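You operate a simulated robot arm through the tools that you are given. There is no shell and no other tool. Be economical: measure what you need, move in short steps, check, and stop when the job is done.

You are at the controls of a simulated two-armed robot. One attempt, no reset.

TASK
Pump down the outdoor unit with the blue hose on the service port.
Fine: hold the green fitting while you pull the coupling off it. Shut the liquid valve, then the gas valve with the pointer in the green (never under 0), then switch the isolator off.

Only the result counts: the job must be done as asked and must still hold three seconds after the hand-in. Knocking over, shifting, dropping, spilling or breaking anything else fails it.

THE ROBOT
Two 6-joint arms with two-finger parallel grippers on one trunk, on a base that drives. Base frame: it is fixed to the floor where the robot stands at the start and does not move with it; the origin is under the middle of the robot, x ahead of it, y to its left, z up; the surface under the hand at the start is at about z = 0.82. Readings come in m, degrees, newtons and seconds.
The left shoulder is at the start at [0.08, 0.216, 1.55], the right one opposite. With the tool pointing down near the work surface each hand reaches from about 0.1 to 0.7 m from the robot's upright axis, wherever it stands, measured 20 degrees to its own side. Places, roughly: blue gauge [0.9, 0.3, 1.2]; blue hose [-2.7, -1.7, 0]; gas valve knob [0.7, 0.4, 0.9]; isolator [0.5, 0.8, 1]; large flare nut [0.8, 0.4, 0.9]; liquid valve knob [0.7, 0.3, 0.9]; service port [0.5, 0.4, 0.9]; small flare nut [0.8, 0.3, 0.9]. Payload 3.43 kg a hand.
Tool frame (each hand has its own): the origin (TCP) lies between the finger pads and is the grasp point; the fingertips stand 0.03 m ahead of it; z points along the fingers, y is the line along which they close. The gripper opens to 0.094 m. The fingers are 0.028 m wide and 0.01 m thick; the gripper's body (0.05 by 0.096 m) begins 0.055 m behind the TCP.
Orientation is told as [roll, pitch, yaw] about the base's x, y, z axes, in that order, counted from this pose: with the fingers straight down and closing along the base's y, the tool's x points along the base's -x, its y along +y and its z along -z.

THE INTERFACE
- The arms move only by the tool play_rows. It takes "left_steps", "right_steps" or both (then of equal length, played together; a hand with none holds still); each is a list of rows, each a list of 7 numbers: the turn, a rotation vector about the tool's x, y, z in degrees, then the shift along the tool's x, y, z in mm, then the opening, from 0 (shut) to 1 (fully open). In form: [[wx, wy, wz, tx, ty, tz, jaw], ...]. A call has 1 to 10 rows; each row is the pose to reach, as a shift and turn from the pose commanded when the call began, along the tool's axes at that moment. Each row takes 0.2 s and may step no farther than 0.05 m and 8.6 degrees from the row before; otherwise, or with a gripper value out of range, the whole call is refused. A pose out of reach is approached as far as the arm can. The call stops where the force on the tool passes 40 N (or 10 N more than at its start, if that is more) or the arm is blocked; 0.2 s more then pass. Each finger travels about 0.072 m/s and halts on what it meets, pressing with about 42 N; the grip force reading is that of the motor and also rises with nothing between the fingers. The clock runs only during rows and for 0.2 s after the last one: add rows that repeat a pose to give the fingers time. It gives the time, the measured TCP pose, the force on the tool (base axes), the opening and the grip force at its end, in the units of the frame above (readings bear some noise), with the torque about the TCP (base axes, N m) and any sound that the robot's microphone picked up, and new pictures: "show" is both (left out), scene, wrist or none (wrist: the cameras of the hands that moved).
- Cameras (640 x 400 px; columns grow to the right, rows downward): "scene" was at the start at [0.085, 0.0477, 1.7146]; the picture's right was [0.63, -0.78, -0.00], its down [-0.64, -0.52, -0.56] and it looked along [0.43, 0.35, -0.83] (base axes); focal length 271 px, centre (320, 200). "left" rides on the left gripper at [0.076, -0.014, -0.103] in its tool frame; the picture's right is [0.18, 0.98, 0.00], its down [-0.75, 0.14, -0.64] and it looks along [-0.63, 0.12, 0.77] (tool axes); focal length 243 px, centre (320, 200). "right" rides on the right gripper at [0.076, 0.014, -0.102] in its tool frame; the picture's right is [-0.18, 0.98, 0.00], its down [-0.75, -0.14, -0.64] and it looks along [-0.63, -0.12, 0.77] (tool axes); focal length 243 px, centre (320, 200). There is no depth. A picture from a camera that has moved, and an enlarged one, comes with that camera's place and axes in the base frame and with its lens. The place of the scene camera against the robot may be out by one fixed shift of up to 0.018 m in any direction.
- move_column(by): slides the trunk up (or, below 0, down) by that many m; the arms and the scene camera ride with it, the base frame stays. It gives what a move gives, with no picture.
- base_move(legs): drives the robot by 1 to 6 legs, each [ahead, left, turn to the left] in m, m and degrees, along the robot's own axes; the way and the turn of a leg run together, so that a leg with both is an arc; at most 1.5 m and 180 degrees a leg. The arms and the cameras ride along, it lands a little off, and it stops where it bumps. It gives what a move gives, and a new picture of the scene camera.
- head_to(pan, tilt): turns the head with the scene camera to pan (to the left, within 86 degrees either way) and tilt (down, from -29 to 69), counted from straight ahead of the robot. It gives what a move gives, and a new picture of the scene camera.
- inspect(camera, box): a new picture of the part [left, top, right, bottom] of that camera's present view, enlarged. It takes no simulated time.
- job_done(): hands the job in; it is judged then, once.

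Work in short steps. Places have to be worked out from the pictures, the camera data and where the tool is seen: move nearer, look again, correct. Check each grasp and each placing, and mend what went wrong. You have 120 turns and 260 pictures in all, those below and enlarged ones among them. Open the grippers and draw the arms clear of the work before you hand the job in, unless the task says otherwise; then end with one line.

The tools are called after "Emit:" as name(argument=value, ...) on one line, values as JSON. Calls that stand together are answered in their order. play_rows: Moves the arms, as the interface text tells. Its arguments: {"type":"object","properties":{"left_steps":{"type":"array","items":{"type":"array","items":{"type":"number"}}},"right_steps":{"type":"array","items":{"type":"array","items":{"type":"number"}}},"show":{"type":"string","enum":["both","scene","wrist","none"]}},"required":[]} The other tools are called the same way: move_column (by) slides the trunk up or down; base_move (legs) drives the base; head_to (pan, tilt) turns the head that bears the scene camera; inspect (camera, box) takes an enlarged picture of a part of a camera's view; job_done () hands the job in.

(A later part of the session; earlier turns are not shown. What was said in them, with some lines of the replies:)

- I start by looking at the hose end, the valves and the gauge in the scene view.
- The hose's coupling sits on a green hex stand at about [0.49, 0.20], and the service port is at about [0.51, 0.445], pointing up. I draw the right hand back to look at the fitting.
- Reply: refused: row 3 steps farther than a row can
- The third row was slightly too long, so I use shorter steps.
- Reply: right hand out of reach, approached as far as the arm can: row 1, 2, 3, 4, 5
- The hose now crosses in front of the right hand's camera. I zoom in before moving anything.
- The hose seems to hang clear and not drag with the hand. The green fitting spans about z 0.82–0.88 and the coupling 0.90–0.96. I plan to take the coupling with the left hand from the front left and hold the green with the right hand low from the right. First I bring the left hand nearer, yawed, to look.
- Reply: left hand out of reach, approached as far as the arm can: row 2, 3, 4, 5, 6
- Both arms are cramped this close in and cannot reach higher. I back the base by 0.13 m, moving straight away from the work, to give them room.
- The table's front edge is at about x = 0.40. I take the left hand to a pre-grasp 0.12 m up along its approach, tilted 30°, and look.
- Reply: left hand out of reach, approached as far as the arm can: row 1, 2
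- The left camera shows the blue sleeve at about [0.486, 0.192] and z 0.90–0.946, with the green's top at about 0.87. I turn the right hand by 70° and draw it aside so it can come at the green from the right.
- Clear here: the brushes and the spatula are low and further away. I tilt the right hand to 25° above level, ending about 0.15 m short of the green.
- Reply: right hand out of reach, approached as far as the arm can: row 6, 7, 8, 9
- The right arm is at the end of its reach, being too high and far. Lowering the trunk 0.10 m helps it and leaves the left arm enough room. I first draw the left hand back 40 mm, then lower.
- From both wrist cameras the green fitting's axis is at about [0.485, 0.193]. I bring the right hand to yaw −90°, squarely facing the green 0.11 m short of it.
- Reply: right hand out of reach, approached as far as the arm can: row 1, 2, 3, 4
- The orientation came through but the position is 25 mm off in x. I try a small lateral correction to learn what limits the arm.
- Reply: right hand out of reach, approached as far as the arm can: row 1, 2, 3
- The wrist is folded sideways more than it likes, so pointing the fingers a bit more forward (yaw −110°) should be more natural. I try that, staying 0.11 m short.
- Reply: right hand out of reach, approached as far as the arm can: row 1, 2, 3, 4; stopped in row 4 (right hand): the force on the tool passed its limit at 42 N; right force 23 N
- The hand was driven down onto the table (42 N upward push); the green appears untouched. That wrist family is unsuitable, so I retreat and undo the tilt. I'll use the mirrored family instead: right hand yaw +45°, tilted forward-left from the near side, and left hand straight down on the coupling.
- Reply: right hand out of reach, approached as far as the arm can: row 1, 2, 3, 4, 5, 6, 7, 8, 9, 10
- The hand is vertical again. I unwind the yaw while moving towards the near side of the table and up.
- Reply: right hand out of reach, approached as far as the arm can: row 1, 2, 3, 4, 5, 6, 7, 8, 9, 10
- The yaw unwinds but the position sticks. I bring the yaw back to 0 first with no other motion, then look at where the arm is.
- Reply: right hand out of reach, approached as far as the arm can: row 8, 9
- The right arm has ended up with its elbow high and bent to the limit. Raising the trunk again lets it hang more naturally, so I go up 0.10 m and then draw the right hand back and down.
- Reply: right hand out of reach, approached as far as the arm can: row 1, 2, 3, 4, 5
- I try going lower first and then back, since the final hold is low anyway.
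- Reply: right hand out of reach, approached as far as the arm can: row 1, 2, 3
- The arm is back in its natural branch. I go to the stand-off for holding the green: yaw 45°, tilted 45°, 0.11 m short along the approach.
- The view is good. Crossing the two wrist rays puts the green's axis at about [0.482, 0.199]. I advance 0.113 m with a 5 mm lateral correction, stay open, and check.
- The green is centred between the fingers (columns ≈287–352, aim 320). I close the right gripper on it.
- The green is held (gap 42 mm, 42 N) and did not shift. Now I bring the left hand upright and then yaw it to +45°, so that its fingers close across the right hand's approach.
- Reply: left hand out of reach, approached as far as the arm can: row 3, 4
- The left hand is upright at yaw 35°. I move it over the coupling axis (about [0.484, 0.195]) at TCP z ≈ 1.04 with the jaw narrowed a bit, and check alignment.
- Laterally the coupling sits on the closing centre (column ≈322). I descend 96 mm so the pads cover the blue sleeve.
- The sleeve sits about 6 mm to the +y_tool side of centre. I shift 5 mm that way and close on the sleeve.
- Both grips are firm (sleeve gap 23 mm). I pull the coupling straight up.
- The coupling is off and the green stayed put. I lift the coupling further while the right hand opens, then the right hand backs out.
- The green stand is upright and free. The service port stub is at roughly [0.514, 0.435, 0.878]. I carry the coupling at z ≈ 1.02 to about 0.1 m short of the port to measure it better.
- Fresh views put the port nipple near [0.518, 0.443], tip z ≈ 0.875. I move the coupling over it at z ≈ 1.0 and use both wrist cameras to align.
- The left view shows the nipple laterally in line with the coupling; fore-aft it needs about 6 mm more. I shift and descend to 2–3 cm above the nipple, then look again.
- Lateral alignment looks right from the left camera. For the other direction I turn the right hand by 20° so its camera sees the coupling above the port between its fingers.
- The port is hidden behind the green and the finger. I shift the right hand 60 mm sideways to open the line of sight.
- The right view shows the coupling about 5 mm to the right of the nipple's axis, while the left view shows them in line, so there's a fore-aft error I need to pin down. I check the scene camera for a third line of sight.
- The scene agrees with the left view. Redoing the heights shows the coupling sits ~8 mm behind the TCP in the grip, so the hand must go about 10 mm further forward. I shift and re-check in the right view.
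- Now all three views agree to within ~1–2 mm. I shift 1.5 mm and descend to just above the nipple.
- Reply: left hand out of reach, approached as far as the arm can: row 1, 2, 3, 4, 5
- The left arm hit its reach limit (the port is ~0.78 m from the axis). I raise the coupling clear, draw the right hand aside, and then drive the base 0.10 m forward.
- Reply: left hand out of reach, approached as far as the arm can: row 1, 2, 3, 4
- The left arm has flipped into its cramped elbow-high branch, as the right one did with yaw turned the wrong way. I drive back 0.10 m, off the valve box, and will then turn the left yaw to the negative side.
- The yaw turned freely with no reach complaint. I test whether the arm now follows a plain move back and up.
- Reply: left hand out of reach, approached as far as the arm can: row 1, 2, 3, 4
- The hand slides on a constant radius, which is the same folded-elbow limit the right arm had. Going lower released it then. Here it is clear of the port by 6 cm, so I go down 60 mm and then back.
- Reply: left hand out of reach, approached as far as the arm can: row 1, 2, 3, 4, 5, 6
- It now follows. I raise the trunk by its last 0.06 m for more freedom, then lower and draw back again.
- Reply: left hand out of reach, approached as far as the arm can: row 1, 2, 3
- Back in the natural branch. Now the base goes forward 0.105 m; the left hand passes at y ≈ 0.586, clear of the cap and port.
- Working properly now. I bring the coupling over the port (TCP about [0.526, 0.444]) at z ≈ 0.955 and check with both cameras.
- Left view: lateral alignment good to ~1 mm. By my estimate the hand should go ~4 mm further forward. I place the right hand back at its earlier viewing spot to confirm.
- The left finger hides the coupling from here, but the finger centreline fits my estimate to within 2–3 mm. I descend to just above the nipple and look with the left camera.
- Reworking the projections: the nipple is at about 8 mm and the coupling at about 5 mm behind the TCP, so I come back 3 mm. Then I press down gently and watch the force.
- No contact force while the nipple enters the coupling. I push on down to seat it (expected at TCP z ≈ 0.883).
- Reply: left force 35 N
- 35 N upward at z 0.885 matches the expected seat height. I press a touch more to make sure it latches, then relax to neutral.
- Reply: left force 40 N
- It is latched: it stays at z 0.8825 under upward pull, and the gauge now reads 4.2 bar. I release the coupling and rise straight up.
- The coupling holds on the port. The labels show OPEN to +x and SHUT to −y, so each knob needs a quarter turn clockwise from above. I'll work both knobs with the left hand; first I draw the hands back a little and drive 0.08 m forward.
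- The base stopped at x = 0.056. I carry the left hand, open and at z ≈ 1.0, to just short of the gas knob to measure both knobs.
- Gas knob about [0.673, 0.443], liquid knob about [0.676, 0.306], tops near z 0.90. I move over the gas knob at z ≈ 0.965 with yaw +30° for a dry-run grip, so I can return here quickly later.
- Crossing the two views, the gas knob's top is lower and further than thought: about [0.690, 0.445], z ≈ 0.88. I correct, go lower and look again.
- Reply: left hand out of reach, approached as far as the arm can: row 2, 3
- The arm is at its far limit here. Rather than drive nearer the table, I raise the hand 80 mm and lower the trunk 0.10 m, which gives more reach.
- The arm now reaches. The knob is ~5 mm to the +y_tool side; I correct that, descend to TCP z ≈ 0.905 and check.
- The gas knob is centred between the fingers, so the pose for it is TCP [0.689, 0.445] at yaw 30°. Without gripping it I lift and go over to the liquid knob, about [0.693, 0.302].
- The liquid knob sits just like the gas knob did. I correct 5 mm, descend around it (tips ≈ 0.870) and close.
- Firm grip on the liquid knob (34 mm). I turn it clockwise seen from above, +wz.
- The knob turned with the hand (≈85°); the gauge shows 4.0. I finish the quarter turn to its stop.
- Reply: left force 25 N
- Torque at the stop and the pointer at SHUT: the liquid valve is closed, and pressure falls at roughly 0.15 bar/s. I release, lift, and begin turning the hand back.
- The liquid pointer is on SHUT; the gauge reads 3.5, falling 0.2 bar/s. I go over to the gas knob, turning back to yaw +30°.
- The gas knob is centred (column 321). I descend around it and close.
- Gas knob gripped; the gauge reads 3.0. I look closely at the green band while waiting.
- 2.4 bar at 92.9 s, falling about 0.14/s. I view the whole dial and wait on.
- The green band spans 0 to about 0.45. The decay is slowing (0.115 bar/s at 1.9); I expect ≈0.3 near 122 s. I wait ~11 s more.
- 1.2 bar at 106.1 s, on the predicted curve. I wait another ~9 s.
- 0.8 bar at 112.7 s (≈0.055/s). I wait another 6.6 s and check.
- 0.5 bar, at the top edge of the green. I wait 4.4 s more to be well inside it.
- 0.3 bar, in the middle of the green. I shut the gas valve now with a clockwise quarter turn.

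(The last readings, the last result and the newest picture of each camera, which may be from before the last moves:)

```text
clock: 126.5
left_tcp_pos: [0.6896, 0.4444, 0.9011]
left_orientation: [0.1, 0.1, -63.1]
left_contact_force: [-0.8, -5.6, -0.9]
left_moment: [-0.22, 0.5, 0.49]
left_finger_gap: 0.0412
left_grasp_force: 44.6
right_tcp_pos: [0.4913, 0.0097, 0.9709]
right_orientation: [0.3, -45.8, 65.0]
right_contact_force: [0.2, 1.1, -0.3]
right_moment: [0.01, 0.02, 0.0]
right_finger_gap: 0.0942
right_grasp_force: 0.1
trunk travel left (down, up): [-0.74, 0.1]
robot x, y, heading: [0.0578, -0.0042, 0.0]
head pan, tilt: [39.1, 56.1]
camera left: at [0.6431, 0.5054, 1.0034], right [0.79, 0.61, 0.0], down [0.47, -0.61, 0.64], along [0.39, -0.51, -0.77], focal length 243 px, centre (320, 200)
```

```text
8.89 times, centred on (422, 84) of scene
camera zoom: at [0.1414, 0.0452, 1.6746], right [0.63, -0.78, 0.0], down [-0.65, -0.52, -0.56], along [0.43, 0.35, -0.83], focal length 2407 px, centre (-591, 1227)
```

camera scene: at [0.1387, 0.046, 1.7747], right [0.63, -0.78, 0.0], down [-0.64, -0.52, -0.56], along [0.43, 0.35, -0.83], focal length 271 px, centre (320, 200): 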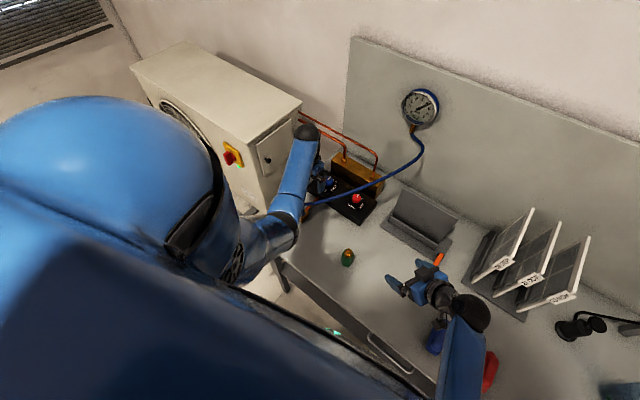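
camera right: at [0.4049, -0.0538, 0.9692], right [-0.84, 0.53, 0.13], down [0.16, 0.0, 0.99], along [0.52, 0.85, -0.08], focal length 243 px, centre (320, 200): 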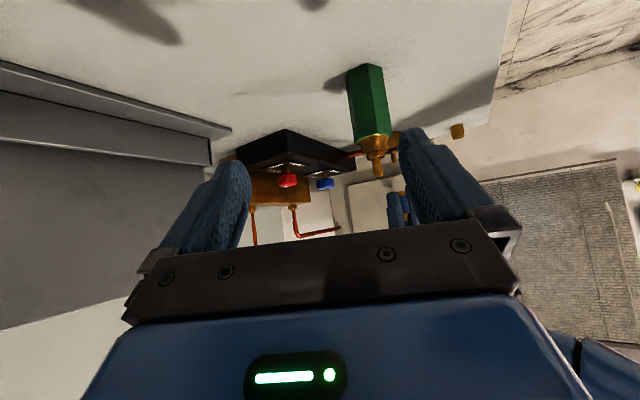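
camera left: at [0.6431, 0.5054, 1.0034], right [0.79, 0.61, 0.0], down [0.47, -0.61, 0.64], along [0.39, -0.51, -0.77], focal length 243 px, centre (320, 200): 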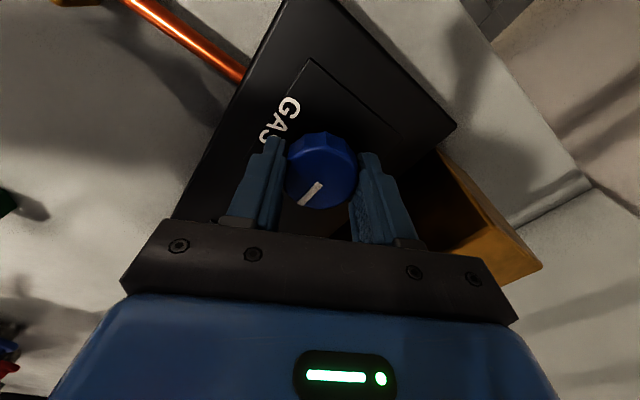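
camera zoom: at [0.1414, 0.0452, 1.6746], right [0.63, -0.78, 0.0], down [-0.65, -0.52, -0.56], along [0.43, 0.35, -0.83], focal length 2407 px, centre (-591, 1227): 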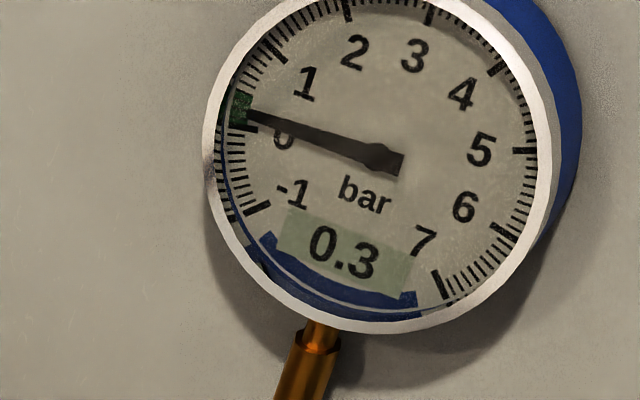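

Gas valve closed at 0.3 bar with torque at its stop. I release and lift the hand away, then look at the isolator.

Emit:
play_rows(left_steps=[[0, 0, 0, 0, 0, 0, 0.4], [0, 0, 0, 0, 0, 0, 0.8], [0, 0, 0, 0, 0, -20, 0.8], [0, 0, 0, 0, 0, -40, 0.8], [0, 0, -8, 20, 0, -70, 0.8], [0, 0, -16, 50, 0, -90, 0.8], [0, 0, -20, 80, 0, -100, 0.8], [0, 0, -20, 110, 0, -100, 0.8]], show="both")

Emit:
inspect(camera="scene", box=[200, 120, 300, 210])

Emit:
inspect(camera="scene", box=[300, 60, 450, 240])

```text
clock: 128.3
left_tcp_pos: [0.6406, 0.545, 0.9997]
left_orientation: [0.1, -0.2, -43.0]
left_contact_force: [0.3, 0.2, 0.9]
left_moment: [-0.01, -0.02, 0.01]
left_finger_gap: 0.0751
left_grasp_force: 0.1
right_tcp_pos: [0.4918, 0.0109, 0.9725]
right_orientation: [0.4, -45.7, 65.0]
right_contact_force: [0.6, 0.5, -0.3]
right_moment: [0.0, -0.02, 0.01]
right_finger_gap: 0.0938
right_grasp_force: 0.0
trunk travel left (down, up): [-0.74, 0.1]
robot x, y, heading: [0.0529, -0.0008, 0.1]
head pan, tilt: [39.1, 56.1]
camera scene: at [0.1408, 0.0473, 1.6746], right [0.63, -0.78, 0.0], down [-0.65, -0.52, -0.56], along [0.43, 0.35, -0.83], focal length 271 px, centre (320, 200)
camera left: at [0.5745, 0.5864, 1.1024], right [0.54, 0.84, 0.0], down [0.65, -0.41, 0.64], along [0.54, -0.34, -0.76], focal length 243 px, centre (320, 200)
```

scene: 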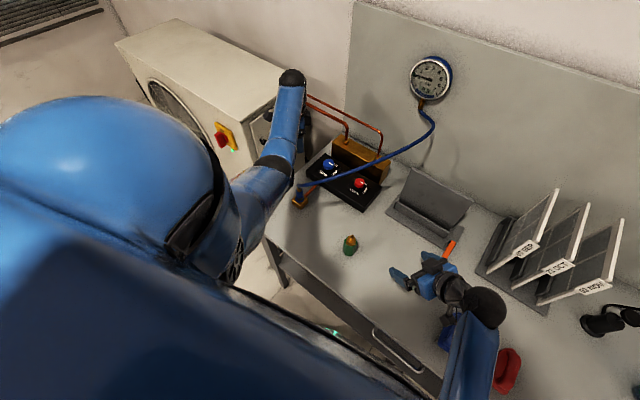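
left: 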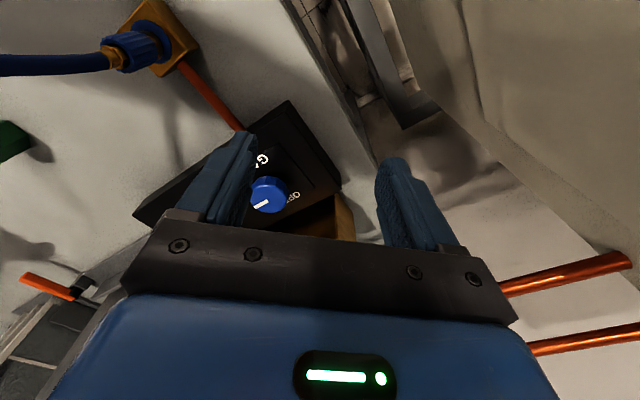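

```text
4.44 times, centred on (250, 165) of scene
camera zoom: at [0.1408, 0.0473, 1.6746], right [0.63, -0.78, 0.0], down [-0.65, -0.52, -0.56], along [0.43, 0.35, -0.83], focal length 1204 px, centre (631, 356)
```

zoom: 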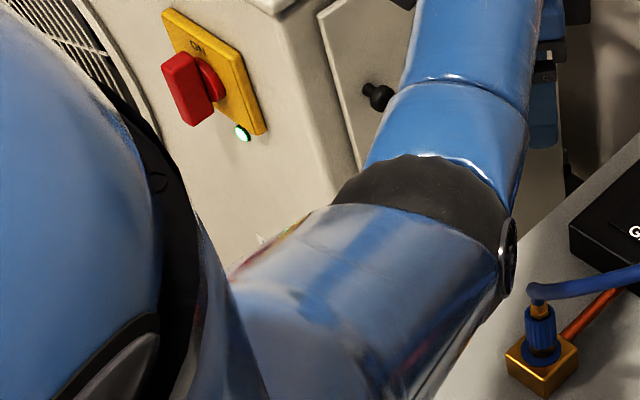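

```text
2.22 times, centred on (375, 150) of scene
camera zoom: at [0.1408, 0.0473, 1.6746], right [0.63, -0.78, 0.0], down [-0.65, -0.52, -0.56], along [0.43, 0.35, -0.83], focal length 602 px, centre (198, 311)
```

zoom: 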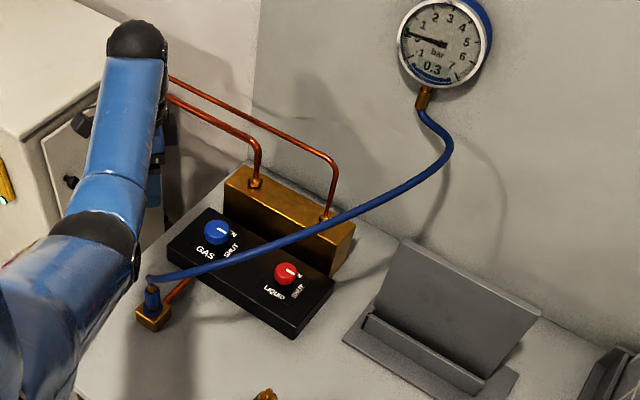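

Both valves read SHUT and the gauge holds 0.3. I turn the head to the isolator to read its labels.

Emit:
head_to(pan=64, tilt=40)

```text
clock: 129.2
left_tcp_pos: [0.642, 0.5452, 1.0001]
left_orientation: [0.1, -0.1, -43.1]
left_contact_force: [-0.4, 0.4, -0.7]
left_moment: [0.05, 0.03, 0.02]
left_finger_gap: 0.075
left_grasp_force: 0.0
right_tcp_pos: [0.4913, 0.0092, 0.9724]
right_orientation: [0.4, -45.8, 64.9]
right_contact_force: [1.0, 0.3, -0.3]
right_moment: [0.02, -0.01, -0.01]
right_finger_gap: 0.0936
right_grasp_force: 0.1
trunk travel left (down, up): [-0.74, 0.1]
robot x, y, heading: [0.0563, -0.0042, -0.0]
head pan, tilt: [64.0, 40.0]
camera scene: at [0.1236, 0.0777, 1.6966], right [0.9, -0.44, 0.0], down [-0.28, -0.58, -0.77], along [0.34, 0.69, -0.64], focal length 271 px, centre (320, 200)
```

scene: 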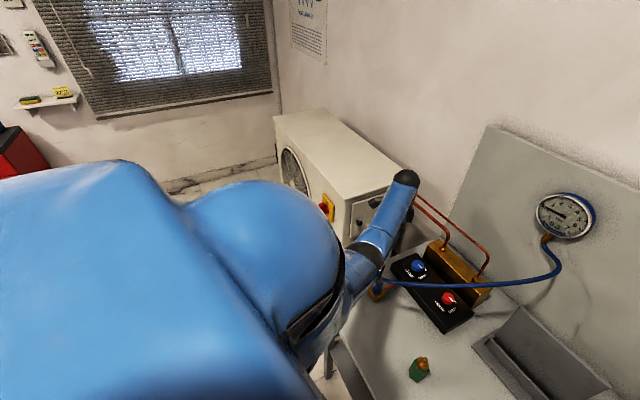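

The shoulder hides the isolator; it is at about [0.51, 0.80, 0.97] on the unit's −x face with a red bar handle. I drive back 0.38 m and then left 0.58 m to stand in front of it.

Emit:
base_move(legs=[[-0.38, 0, 0]])

Emit:
head_to(pan=50, tilt=35)

```text
clock: 131.6
left_tcp_pos: [0.2622, 0.5466, 0.9988]
left_orientation: [0.1, -0.1, -42.9]
left_contact_force: [0.7, 0.8, -0.2]
left_moment: [-0.01, -0.02, -0.01]
left_finger_gap: 0.075
left_grasp_force: 0.1
right_tcp_pos: [0.1153, 0.0113, 0.9712]
right_orientation: [0.4, -45.7, 65.0]
right_contact_force: [0.4, 0.3, -0.5]
right_moment: [0.01, 0.02, 0.0]
right_finger_gap: 0.0939
right_grasp_force: 0.0
trunk travel left (down, up): [-0.74, 0.1]
robot x, y, heading: [-0.3238, -0.0029, -0.2]
head pan, tilt: [64.0, 40.0]
camera scene: at [-0.252, 0.0784, 1.6964], right [0.9, -0.44, 0.0], down [-0.28, -0.58, -0.77], along [0.33, 0.69, -0.64], focal length 271 px, centre (320, 200)
```

scene: 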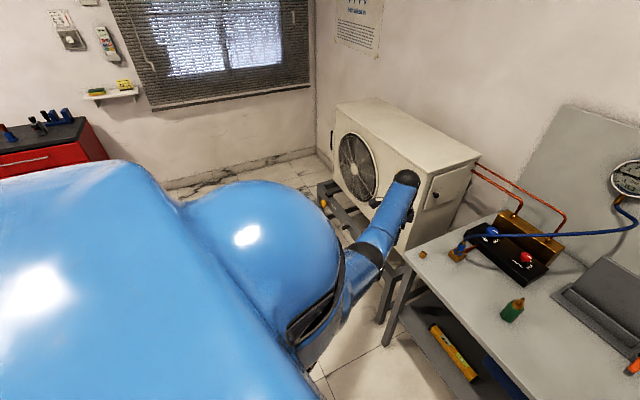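

```text
clock: 132.3
left_tcp_pos: [0.2593, 0.5457, 1.001]
left_orientation: [0.1, -0.2, -42.9]
left_contact_force: [-0.1, -0.7, -0.7]
left_moment: [-0.02, 0.03, -0.04]
left_finger_gap: 0.0752
left_grasp_force: 0.2
right_tcp_pos: [0.1131, 0.0109, 0.9715]
right_orientation: [0.3, -45.7, 65.0]
right_contact_force: [-0.3, 0.1, 0.5]
right_moment: [-0.02, -0.01, 0.01]
right_finger_gap: 0.094
right_grasp_force: 0.1
trunk travel left (down, up): [-0.74, 0.1]
robot x, y, heading: [-0.3249, -0.0027, 0.1]
head pan, tilt: [50.0, 35.0]
camera scene: at [-0.2361, 0.0695, 1.7042], right [0.77, -0.64, 0.0], down [-0.37, -0.44, -0.82], along [0.53, 0.63, -0.57], focal length 271 px, centre (320, 200)
```

scene: 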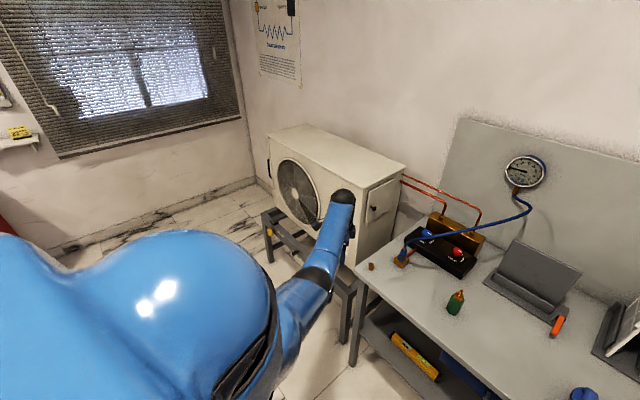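

The floor to the left is free. I drive 0.56 m left and point the head at the isolator.

Emit:
base_move(legs=[[0, 0.56, 0]])

Emit:
head_to(pan=15, tilt=38)

```text
clock: 135.5
left_tcp_pos: [0.2628, 1.1001, 1.001]
left_orientation: [0.2, -0.1, -43.2]
left_contact_force: [0.7, 0.2, 0.7]
left_moment: [0.04, -0.02, 0.03]
left_finger_gap: 0.0753
left_grasp_force: 0.1
right_tcp_pos: [0.1139, 0.5661, 0.9711]
right_orientation: [0.3, -45.8, 64.8]
right_contact_force: [0.3, 0.3, -0.7]
right_moment: [0.02, -0.01, 0.02]
right_finger_gap: 0.0942
right_grasp_force: 0.1
trunk travel left (down, up): [-0.74, 0.1]
robot x, y, heading: [-0.3224, 0.5539, -0.2]
head pan, tilt: [50.0, 35.0]
camera scene: at [-0.2352, 0.6236, 1.7043], right [0.76, -0.64, 0.0], down [-0.37, -0.44, -0.82], along [0.53, 0.63, -0.57], focal length 271 px, centre (320, 200)
```

scene: 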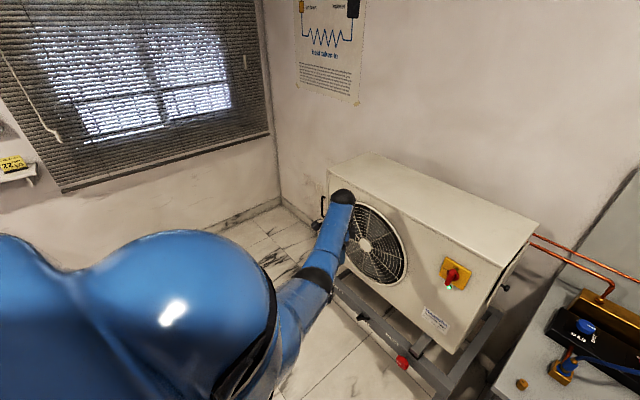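

```text
clock: 136.6
left_tcp_pos: [0.2638, 1.1014, 1.0012]
left_orientation: [0.0, -0.1, -43.1]
left_contact_force: [0.6, -0.1, -0.5]
left_moment: [0.0, -0.03, 0.0]
left_finger_gap: 0.0751
left_grasp_force: 0.0
right_tcp_pos: [0.1141, 0.5681, 0.9716]
right_orientation: [0.3, -45.6, 64.9]
right_contact_force: [-0.4, -0.9, -0.1]
right_moment: [0.0, -0.02, -0.01]
right_finger_gap: 0.094
right_grasp_force: 0.1
trunk travel left (down, up): [-0.74, 0.1]
robot x, y, heading: [-0.3203, 0.5543, 0.1]
head pan, tilt: [15.0, 38.0]
camera scene: at [-0.2084, 0.5809, 1.6996], right [0.26, -0.97, 0.0], down [-0.6, -0.16, -0.79], along [0.76, 0.2, -0.62], focal length 271 px, centre (320, 200)
```

scene: 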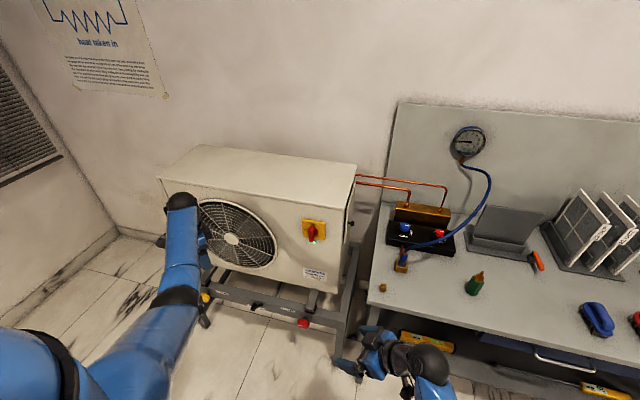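

Now the isolator is in plain view. I zoom in on it to read its labels.

Emit:
inspect(camera="scene", box=[295, 210, 345, 255])

Emit:
inspect(camera="scene", box=[200, 180, 420, 330])

```text
8.89 times, centred on (320, 232) of scene
camera zoom: at [-0.2084, 0.5809, 1.6996], right [0.26, -0.97, 0.0], down [-0.6, -0.16, -0.79], along [0.76, 0.2, -0.62], focal length 2407 px, centre (320, -89)
```

zoom: 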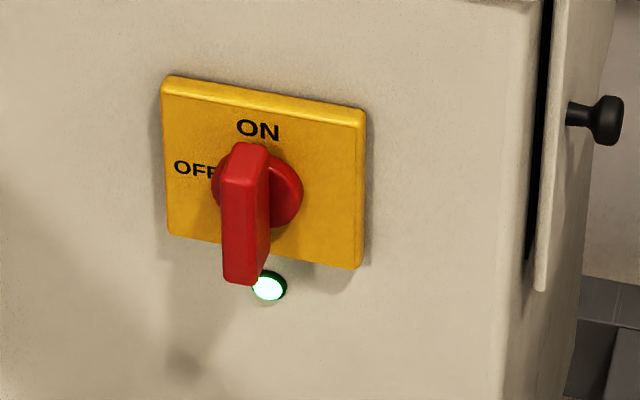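

```text
2.67 times, centred on (310, 255) of scene
camera zoom: at [-0.2084, 0.5809, 1.6996], right [0.26, -0.97, 0.0], down [-0.6, -0.16, -0.79], along [0.76, 0.2, -0.62], focal length 722 px, centre (347, 53)
```

zoom: 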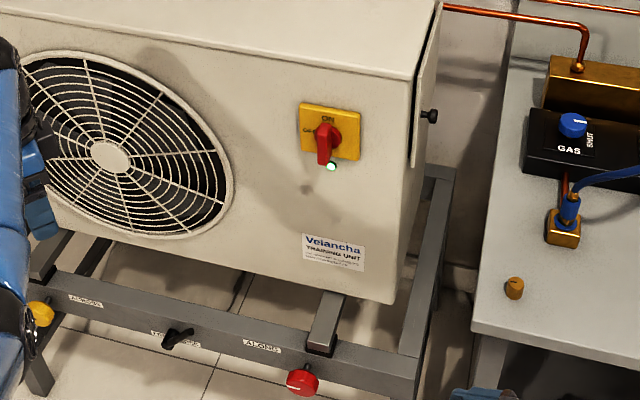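

OFF is to the viewer's left (+y), so the handle must turn a quarter counter-clockwise. I bring the left hand to yaw 0 in front of the unit first.

Emit:
play_rows(left_steps=[[0, 0, -8.6, -25, -28, 0, 1], [0, 0, -17.2, -50, -56, 0, 1], [0, 0, -25.8, -75, -84, 0, 1], [0, 0, -34.4, -105, -112, 0, 1], [0, 0, -43, -130, -140, 0, 1]], show="none")

Emit:
play_rows(left_steps=[[0, -8.5, 0, 5, 0, -5, 1], [0, -17, 0, 10, 0, -10, 1], [0, -25.5, 0, 15, 0, -15, 1], [0, -34, 0, 15, -5, -15, 1], [0, -42.5, 0, 15, -15, -15, 1], [0, -51, 0, 10, -25, -15, 1], [0, -59.5, 0, 5, -35, -15, 1], [0, -68, 0, 0, -45, -10, 1], [0, -76.5, 0, -5, -55, -5, 1], [0, -85, 0, -10, -65, 0, 1]], show="both")

```text
clock: 137.8
left_tcp_pos: [0.2626, 0.9086, 1.0021]
left_orientation: [-0.1, -0.1, 0.0]
left_contact_force: [-0.3, 0.2, -0.6]
left_moment: [0.06, -0.01, 0.01]
left_finger_gap: 0.0939
left_grasp_force: 0.0
right_tcp_pos: [0.113, 0.5656, 0.9716]
right_orientation: [0.4, -45.8, 64.7]
right_contact_force: [0.6, -0.4, 0.7]
right_moment: [-0.01, 0.0, 0.02]
right_finger_gap: 0.0937
right_grasp_force: 0.1
trunk travel left (down, up): [-0.74, 0.1]
robot x, y, heading: [-0.323, 0.558, 0.0]
head pan, tilt: [15.0, 38.0]
```

```text
clock: 139.9
left_tcp_pos: [0.2728, 0.8459, 0.9993]
left_orientation: [-0.5, -85.2, 0.6]
left_contact_force: [-0.7, 0.3, 0.7]
left_moment: [0.03, 0.01, 0.02]
left_finger_gap: 0.0937
left_grasp_force: 0.1
right_tcp_pos: [0.1135, 0.5673, 0.9709]
right_orientation: [0.3, -45.8, 64.9]
right_contact_force: [-0.6, -1.0, -0.8]
right_moment: [-0.02, 0.02, 0.01]
right_finger_gap: 0.0939
right_grasp_force: 0.0
trunk travel left (down, up): [-0.74, 0.1]
robot x, y, heading: [-0.3211, 0.557, -0.2]
head pan, tilt: [15.0, 38.0]
camera scene: at [-0.2081, 0.5806, 1.6996], right [0.26, -0.97, 0.0], down [-0.6, -0.16, -0.79], along [0.76, 0.2, -0.62], focal length 271 px, centre (320, 200)
camera left: at [0.1642, 0.8307, 0.9317], right [-0.02, 0.98, -0.18], down [-0.58, 0.14, 0.81], along [0.82, 0.12, 0.56], focal length 243 px, centre (320, 200)
```

scene: 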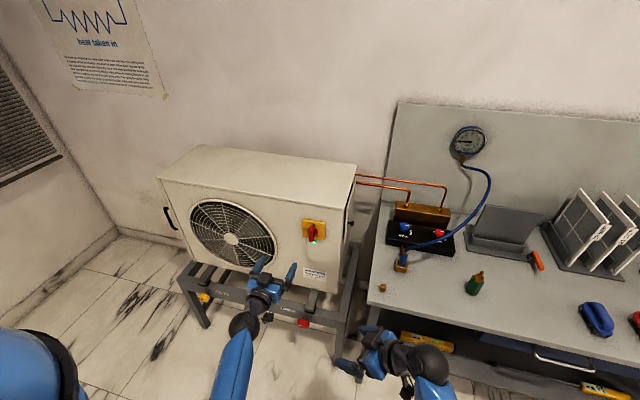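
left: 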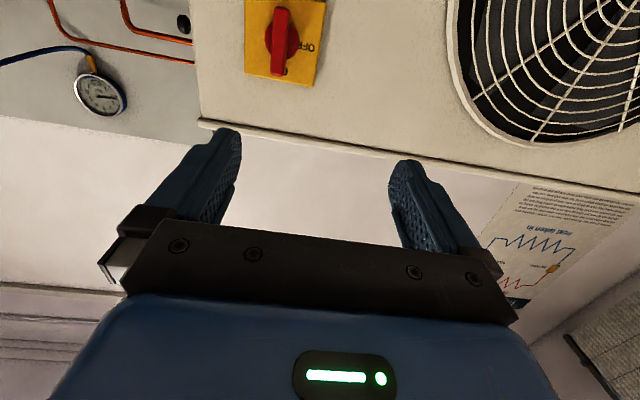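

The hand now points at the unit. The handle's centre is at about y 0.80, z 0.943. I level the fingers and come to a stand-off at x ≈ 0.36.

Emit:
play_rows(left_steps=[[0, -2, 0, 16, -15, 20, 1], [0, -4, 0, 32, -30, 45, 1], [0, -4.8, 0, 48, -46, 70, 1], [0, -4.8, 0, 48, -46, 91, 1], [0, -4.8, 0, 48, -46, 91, 1]], show="wrist")

Emit:
inspect(camera="scene", box=[240, 190, 360, 310])

```text
clock: 141.2
left_tcp_pos: [0.3566, 0.7976, 0.9432]
left_orientation: [-31.3, -90.0, 31.3]
left_contact_force: [-0.5, 0.2, 0.3]
left_moment: [0.0, -0.02, 0.01]
left_finger_gap: 0.0941
left_grasp_force: 0.0
right_tcp_pos: [0.1134, 0.5658, 0.9727]
right_orientation: [0.3, -45.6, 64.8]
right_contact_force: [-0.3, -0.2, -0.3]
right_moment: [0.04, 0.0, -0.02]
right_finger_gap: 0.0943
right_grasp_force: 0.0
trunk travel left (down, up): [-0.74, 0.1]
robot x, y, heading: [-0.3213, 0.5571, 0.2]
head pan, tilt: [15.0, 38.0]
camera left: at [0.2561, 0.7825, 0.8679], right [0.0, 0.98, -0.18], down [-0.64, 0.14, 0.75], along [0.77, 0.12, 0.63], focal length 243 px, centre (320, 200)
```

left: 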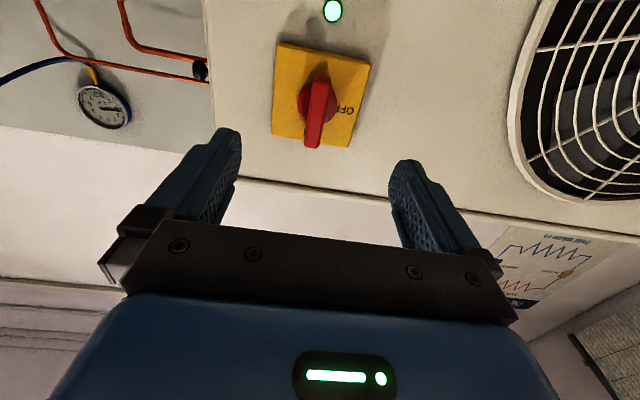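

```text
3.33 times, centred on (300, 250) of scene
camera zoom: at [-0.2088, 0.5806, 1.6996], right [0.26, -0.97, 0.0], down [-0.59, -0.16, -0.79], along [0.76, 0.2, -0.62], focal length 903 px, centre (387, 33)
```

zoom: 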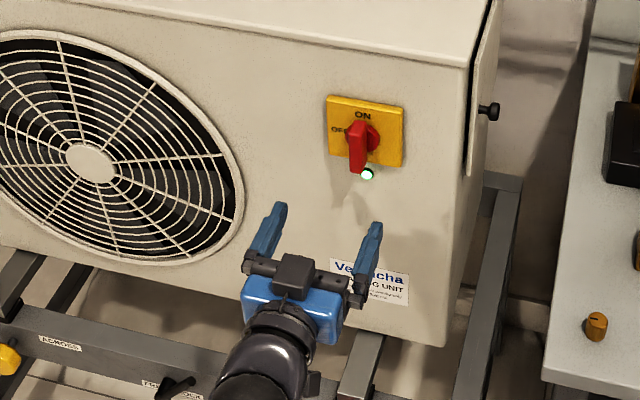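

Both views put the handle front at about [0.467, 0.796, 0.945], in line with the hand. I advance 96 mm so the fingers straddle the bar.

Emit:
play_rows(left_steps=[[0, 0, 0, -1, -1, 30, 0.8], [0, 0, 0, -1, -1, 60, 0.7], [0, 0, 0, -1, -1, 85, 0.7], [0, 0, 0, -1, -1, 96, 0.7], [0, 0, 0, -1, -1, 96, 0.7]], show="wrist")

Emit:
inspect(camera="scene", box=[270, 200, 350, 280])

```text
clock: 142.3
left_tcp_pos: [0.4428, 0.8121, 0.9563]
left_orientation: [-6.0, -89.7, 5.7]
left_contact_force: [0.3, -0.8, 0.7]
left_moment: [-0.03, -0.01, -0.04]
left_finger_gap: 0.0655
left_grasp_force: 0.0
left hand out of reach, approached as far as the arm can: row 2, 3, 4, 5
right_tcp_pos: [0.1126, 0.5662, 0.9725]
right_orientation: [0.3, -45.7, 64.8]
right_contact_force: [0.1, 0.7, 0.6]
right_moment: [0.04, 0.04, -0.02]
right_finger_gap: 0.0939
right_grasp_force: 0.2
trunk travel left (down, up): [-0.74, 0.1]
robot x, y, heading: [-0.3233, 0.5532, -0.2]
head pan, tilt: [15.0, 38.0]
camera left: at [0.3405, 0.798, 0.8804], right [0.01, 0.98, -0.18], down [-0.64, 0.15, 0.76], along [0.77, 0.11, 0.63], focal length 243 px, centre (320, 200)
```

left: 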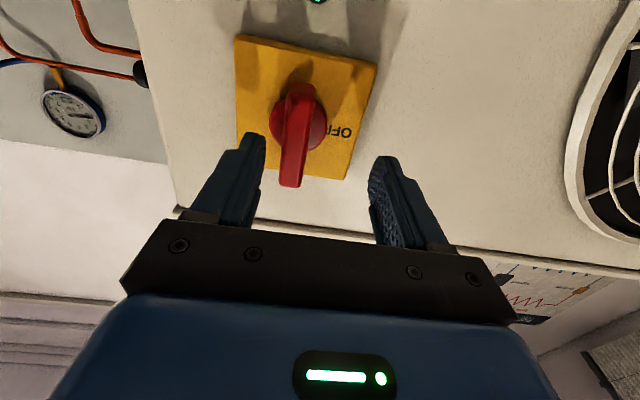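

```text
5.00 times, centred on (310, 240) of scene
camera zoom: at [-0.2083, 0.5805, 1.6996], right [0.26, -0.97, 0.0], down [-0.6, -0.16, -0.79], along [0.76, 0.2, -0.62], focal length 1354 px, centre (370, 0)
```

zoom: 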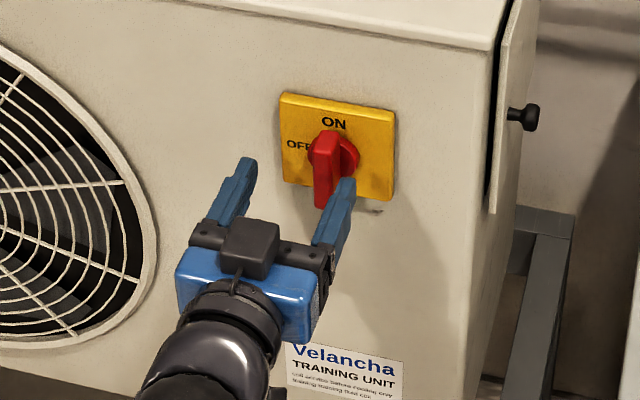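

The far limit again. I retract the hand 120 mm and drive the base 0.14 m forward.

Emit:
play_rows(left_steps=[[0, 0, 0, 0, 0, -30, 0.7], [0, 0, 0, 5, -5, -60, 0.7], [0, 0, 0, 10, -10, -90, 0.7], [0, 0, 0, 12, -13, -125, 0.7]], show="none")

Emit:
base_move(legs=[[0.14, 0, 0]])

Emit:
inspect(camera="left", box=[0, 0, 640, 400])

```text
clock: 143.3
left_tcp_pos: [0.3175, 0.7988, 0.9453]
left_orientation: [-156.7, -89.9, 156.5]
left_contact_force: [-0.3, -0.2, -0.8]
left_moment: [0.01, 0.02, 0.01]
left_finger_gap: 0.066
left_grasp_force: 0.1
right_tcp_pos: [0.1128, 0.5661, 0.9733]
right_orientation: [0.2, -45.8, 64.9]
right_contact_force: [-0.4, 0.1, 0.3]
right_moment: [0.03, -0.02, -0.04]
right_finger_gap: 0.0945
right_grasp_force: 0.0
trunk travel left (down, up): [-0.74, 0.1]
robot x, y, heading: [-0.3212, 0.5539, -0.1]
head pan, tilt: [15.0, 38.0]
```

```text
clock: 144.7
left_tcp_pos: [0.4553, 0.7991, 0.9455]
left_orientation: [-162.4, -89.9, 162.3]
left_contact_force: [0.3, 0.2, 0.9]
left_moment: [0.0, -0.02, -0.02]
left_finger_gap: 0.0656
left_grasp_force: 0.1
right_tcp_pos: [0.2511, 0.5671, 0.9736]
right_orientation: [0.0, -45.8, 65.1]
right_contact_force: [0.1, -0.1, 0.4]
right_moment: [0.0, -0.02, -0.04]
right_finger_gap: 0.0943
right_grasp_force: 0.1
trunk travel left (down, up): [-0.74, 0.1]
robot x, y, heading: [-0.1837, 0.5575, -0.1]
head pan, tilt: [15.0, 38.0]
camera scene: at [-0.0729, 0.5804, 1.7], right [0.26, -0.97, 0.0], down [-0.59, -0.16, -0.79], along [0.76, 0.2, -0.61], focal length 271 px, centre (320, 200)
```

scene: 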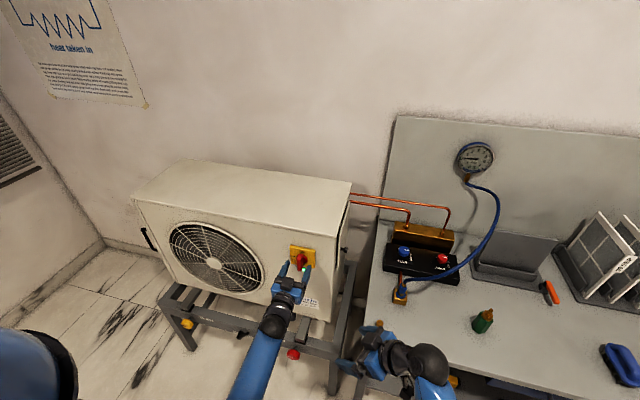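

```text
1.00 times, centred on (320, 200) of left (not enlarged: the box is as wide or as high as the picture)
camera zoom: at [0.3533, 0.7839, 0.8688], right [0.0, 0.98, -0.18], down [-0.64, 0.14, 0.75], along [0.77, 0.12, 0.63], focal length 243 px, centre (320, 200)
```

zoom: 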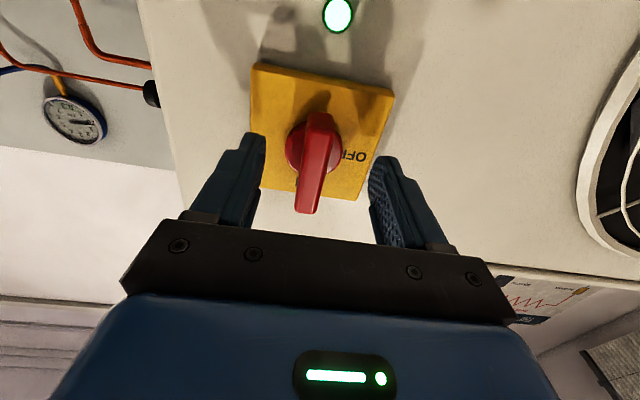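

The bar lies between the fingers, a bit to the −y side, with its front near x = 0.478. I shift 3 mm, advance 12 mm and close.

Emit:
play_rows(left_steps=[[0, 0, 0, 0, -3, 4, 0.65], [0, 0, 0, 0, -3, 12, 0.6], [0, 0, 0, 0, -3, 12, 0.4], [0, 0, 0, 0, -3, 12, 0.2], [0, 0, 0, 0, -3, 12, 0.05], [0, 0, 0, 0, -3, 12, 0.05]], show="wrist")

```text
clock: 146.1
left_tcp_pos: [0.4686, 0.7957, 0.9418]
left_orientation: [5.6, -89.9, -5.8]
left_contact_force: [-7.3, -4.6, -4.4]
left_moment: [0.03, 0.09, -0.4]
left_finger_gap: 0.0157
left_grasp_force: 45.1
right_tcp_pos: [0.2526, 0.5653, 0.9724]
right_orientation: [0.2, -45.8, 64.9]
right_contact_force: [0.1, 0.4, -0.3]
right_moment: [0.03, 0.02, -0.01]
right_finger_gap: 0.094
right_grasp_force: 0.1
trunk travel left (down, up): [-0.74, 0.1]
robot x, y, heading: [-0.1784, 0.5585, -0.2]
head pan, tilt: [15.0, 38.0]
camera left: at [0.3655, 0.7805, 0.867], right [0.0, 0.98, -0.18], down [-0.64, 0.14, 0.76], along [0.77, 0.12, 0.63], focal length 243 px, centre (320, 200)
```

left: 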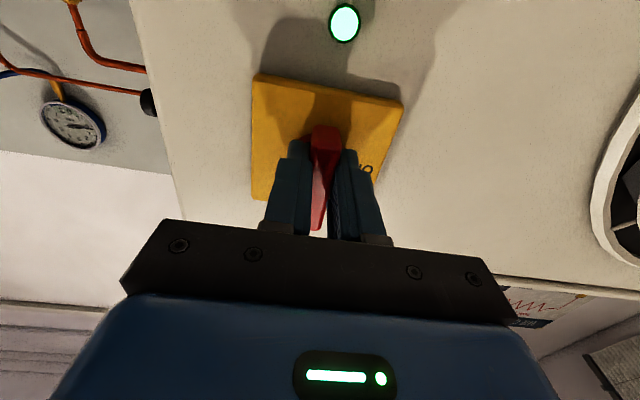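

The handle is gripped (15.7 mm). I turn it counter-clockwise as seen from the front, −wz.

Emit:
play_rows(left_steps=[[0, 0, -8.5, 0, 0, 0, 0.05], [0, 0, -17, 0, 0, 0, 0.05], [0, 0, -25.5, 0, 0, 0, 0.05], [0, 0, -34, 0, 0, 0, 0.05], [0, 0, -42.5, 0, 0, 0, 0.05], [0, 0, -51, 0, 0, 0, 0.05], [0, 0, -59.5, 0, 0, 0, 0.05], [0, 0, -68, 0, 0, 0, 0.05], [0, 0, -76.5, 0, 0, 0, 0.05], [0, 0, -85, 0, 0, 0, 0.05]], show="both")

```text
clock: 148.3
left_tcp_pos: [0.4662, 0.7892, 0.9489]
left_orientation: [-90.4, -5.2, 89.7]
left_contact_force: [-13.3, -35.8, 10.7]
left_moment: [0.12, 0.72, 0.56]
left_finger_gap: 0.0159
left_grasp_force: 44.9
right_tcp_pos: [0.25, 0.5608, 0.9744]
right_orientation: [0.3, -46.1, 64.9]
right_contact_force: [-0.2, 0.5, 0.4]
right_moment: [-0.02, 0.02, 0.03]
right_finger_gap: 0.0942
right_grasp_force: 0.0
trunk travel left (down, up): [-0.74, 0.1]
robot x, y, heading: [-0.1847, 0.5533, 0.1]
head pan, tilt: [15.0, 38.0]
camera scene: at [-0.0741, 0.5707, 1.7003], right [0.26, -0.97, -0.01], down [-0.59, -0.15, -0.79], along [0.76, 0.21, -0.61], focal length 271 px, centre (320, 200)
camera left: at [0.3653, 0.7111, 0.9556], right [0.01, -0.09, -1.0], down [-0.64, 0.77, -0.08], along [0.77, 0.64, -0.05], focal length 243 px, centre (320, 200)
```

scene: 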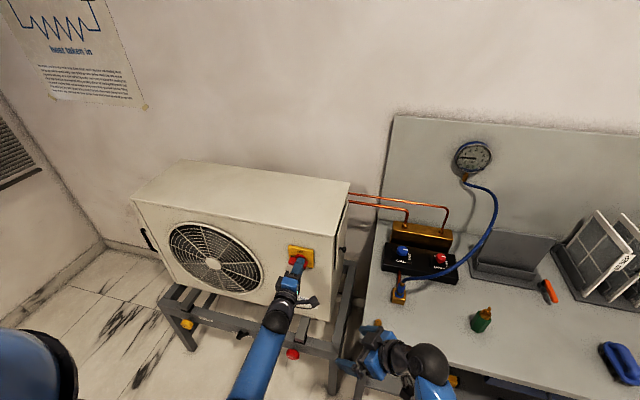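
left: 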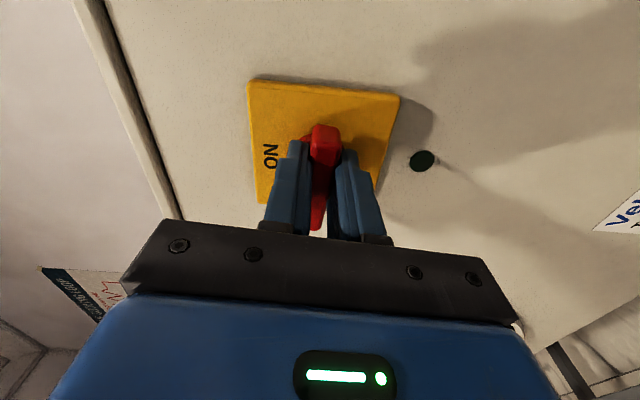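

The lamp is off. I finish the last few degrees while easing the side load by 3 mm.

Emit:
play_rows(left_steps=[[0, 0, 0, 3, 0, 0, 0.05], [0, 0, -4, 3, 0, 0, 0.05], [0, 0, -7, 3, 0, 0, 0.05]], show="wrist")

```text
clock: 149.1
left_tcp_pos: [0.4688, 0.7882, 0.949]
left_orientation: [-90.6, 1.5, 89.9]
left_contact_force: [-4.4, -23.5, 24.1]
left_moment: [1.54, 0.59, 0.28]
left_finger_gap: 0.0165
left_grasp_force: 44.5
right_tcp_pos: [0.2494, 0.5624, 0.9735]
right_orientation: [0.2, -46.1, 65.0]
right_contact_force: [-0.3, -0.7, -1.1]
right_moment: [0.01, -0.01, 0.0]
right_finger_gap: 0.0939
right_grasp_force: 0.1
trunk travel left (down, up): [-0.74, 0.1]
robot x, y, heading: [-0.185, 0.5582, -0.3]
head pan, tilt: [15.0, 38.0]
camera left: at [0.3653, 0.7125, 0.9651], right [0.01, -0.21, -0.98], down [-0.64, 0.75, -0.17], along [0.77, 0.63, -0.13], focal length 243 px, centre (320, 200)
```

left: 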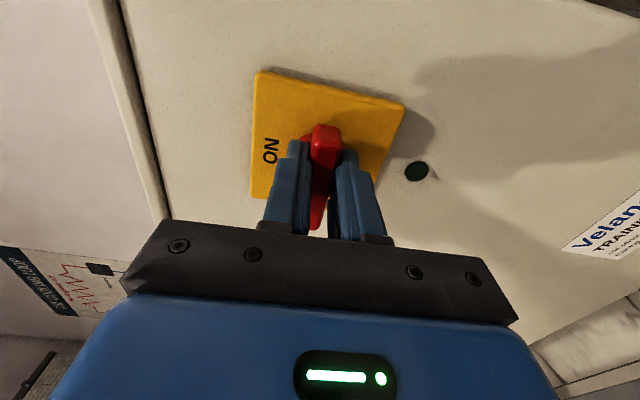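

Torque of 1.5 N·m shows the stop has been reached. I release and back straight out, then check the isolator, valves and gauge.

Emit:
play_rows(left_steps=[[0, 0, 2, 0, 0, 0, 0.2], [0, 0, 2, 0, 0, 0, 0.5], [0, 0, 2, 0, 0, 0, 0.7], [0, 0, 2, 0, 0, -25, 0.7], [0, 0, 2, 0, 0, -60, 0.7], [0, 0, 2, 0, 0, -100, 0.8], [0, 0, 2, 0, 0, -140, 1], [0, 0, 2, 0, 0, -160, 1]], show="scene")

Emit:
inspect(camera="scene", box=[270, 220, 340, 290])

Emit:
inspect(camera="scene", box=[370, 130, 550, 340])

Emit:
inspect(camera="scene", box=[440, 130, 500, 190])

```text
clock: 150.9
left_tcp_pos: [0.3093, 0.7945, 0.9433]
left_orientation: [-90.0, 0.0, 90.0]
left_contact_force: [-0.5, 0.4, 0.5]
left_moment: [0.05, -0.01, -0.02]
left_finger_gap: 0.094
left_grasp_force: 0.0
right_tcp_pos: [0.2526, 0.5672, 0.9721]
right_orientation: [0.3, -45.7, 64.9]
right_contact_force: [0.0, -0.3, -0.3]
right_moment: [-0.01, -0.02, -0.02]
right_finger_gap: 0.0938
right_grasp_force: 0.0
trunk travel left (down, up): [-0.74, 0.1]
robot x, y, heading: [-0.1792, 0.5536, -0.2]
head pan, tilt: [15.0, 38.0]
camera scene: at [-0.0698, 0.5804, 1.6997], right [0.26, -0.97, 0.0], down [-0.59, -0.16, -0.79], along [0.76, 0.2, -0.62], focal length 271 px, centre (320, 200)
```

scene: 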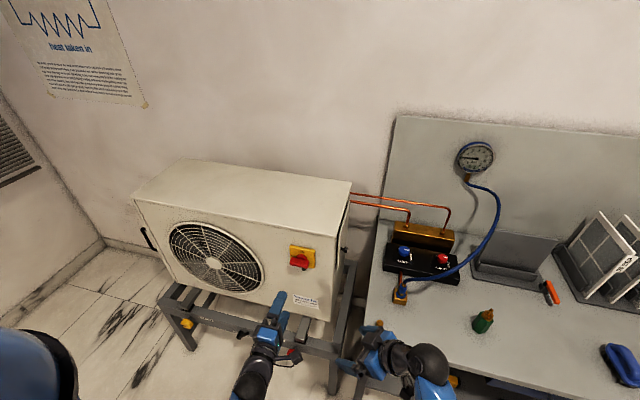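

```text
5.71 times, centred on (305, 255) of scene
camera zoom: at [-0.0698, 0.5804, 1.6997], right [0.26, -0.97, 0.0], down [-0.59, -0.16, -0.79], along [0.76, 0.2, -0.62], focal length 1547 px, centre (406, -114)
```

zoom: 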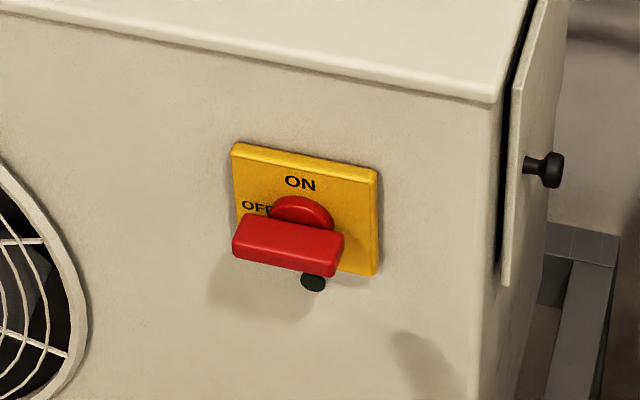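

```text
1.90 times, centred on (460, 235) of scene
camera zoom: at [-0.0698, 0.5804, 1.6997], right [0.26, -0.97, 0.0], down [-0.59, -0.16, -0.79], along [0.76, 0.2, -0.62], focal length 516 px, centre (53, 133)
```

zoom: 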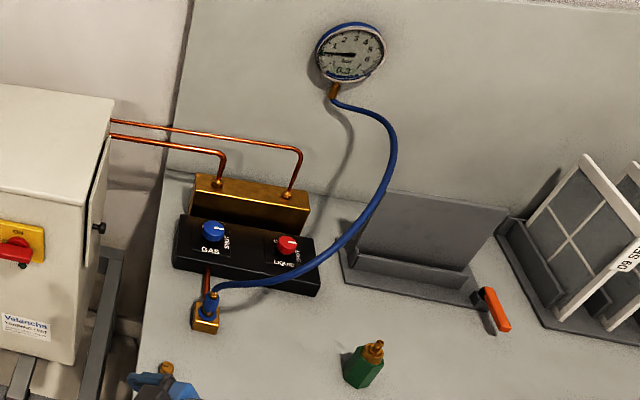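

```text
6.67 times, centred on (470, 160) of scene
camera zoom: at [-0.0698, 0.5804, 1.6997], right [0.26, -0.97, 0.0], down [-0.59, -0.16, -0.79], along [0.76, 0.2, -0.62], focal length 1805 px, centre (-680, 467)
```

zoom: 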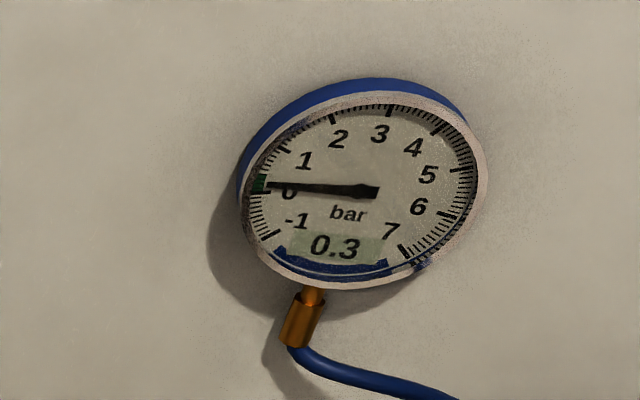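

The isolator is OFF, the lamp is out and the gauge holds 0.3. A last look at the two valve pointers and the hose end.

Emit:
inspect(camera="scene", box=[380, 220, 470, 310])

```text
4.44 times, centred on (425, 265) of scene
camera zoom: at [-0.0698, 0.5804, 1.6997], right [0.26, -0.97, 0.0], down [-0.59, -0.16, -0.79], along [0.76, 0.2, -0.62], focal length 1204 px, centre (-147, -89)
```

zoom: 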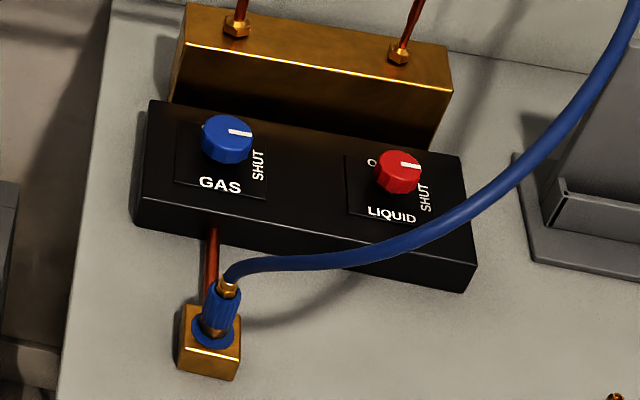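

Both pointers are on SHUT, the coupling is seated on the service port, and the grippers are open and clear. I hand in.

Emit:
job_done()

```text
The job is handed in.
```

The pump-down is done and handed in: the blue hose is on the service port, and I held the green fitting while pulling the coupling off it. I shut the liquid valve first, then the gas valve with the gauge at 0.3 bar in the green, and switched the isolator off; the gauge never read below 0 at any check and still showed 0.3 bar just before hand-in.
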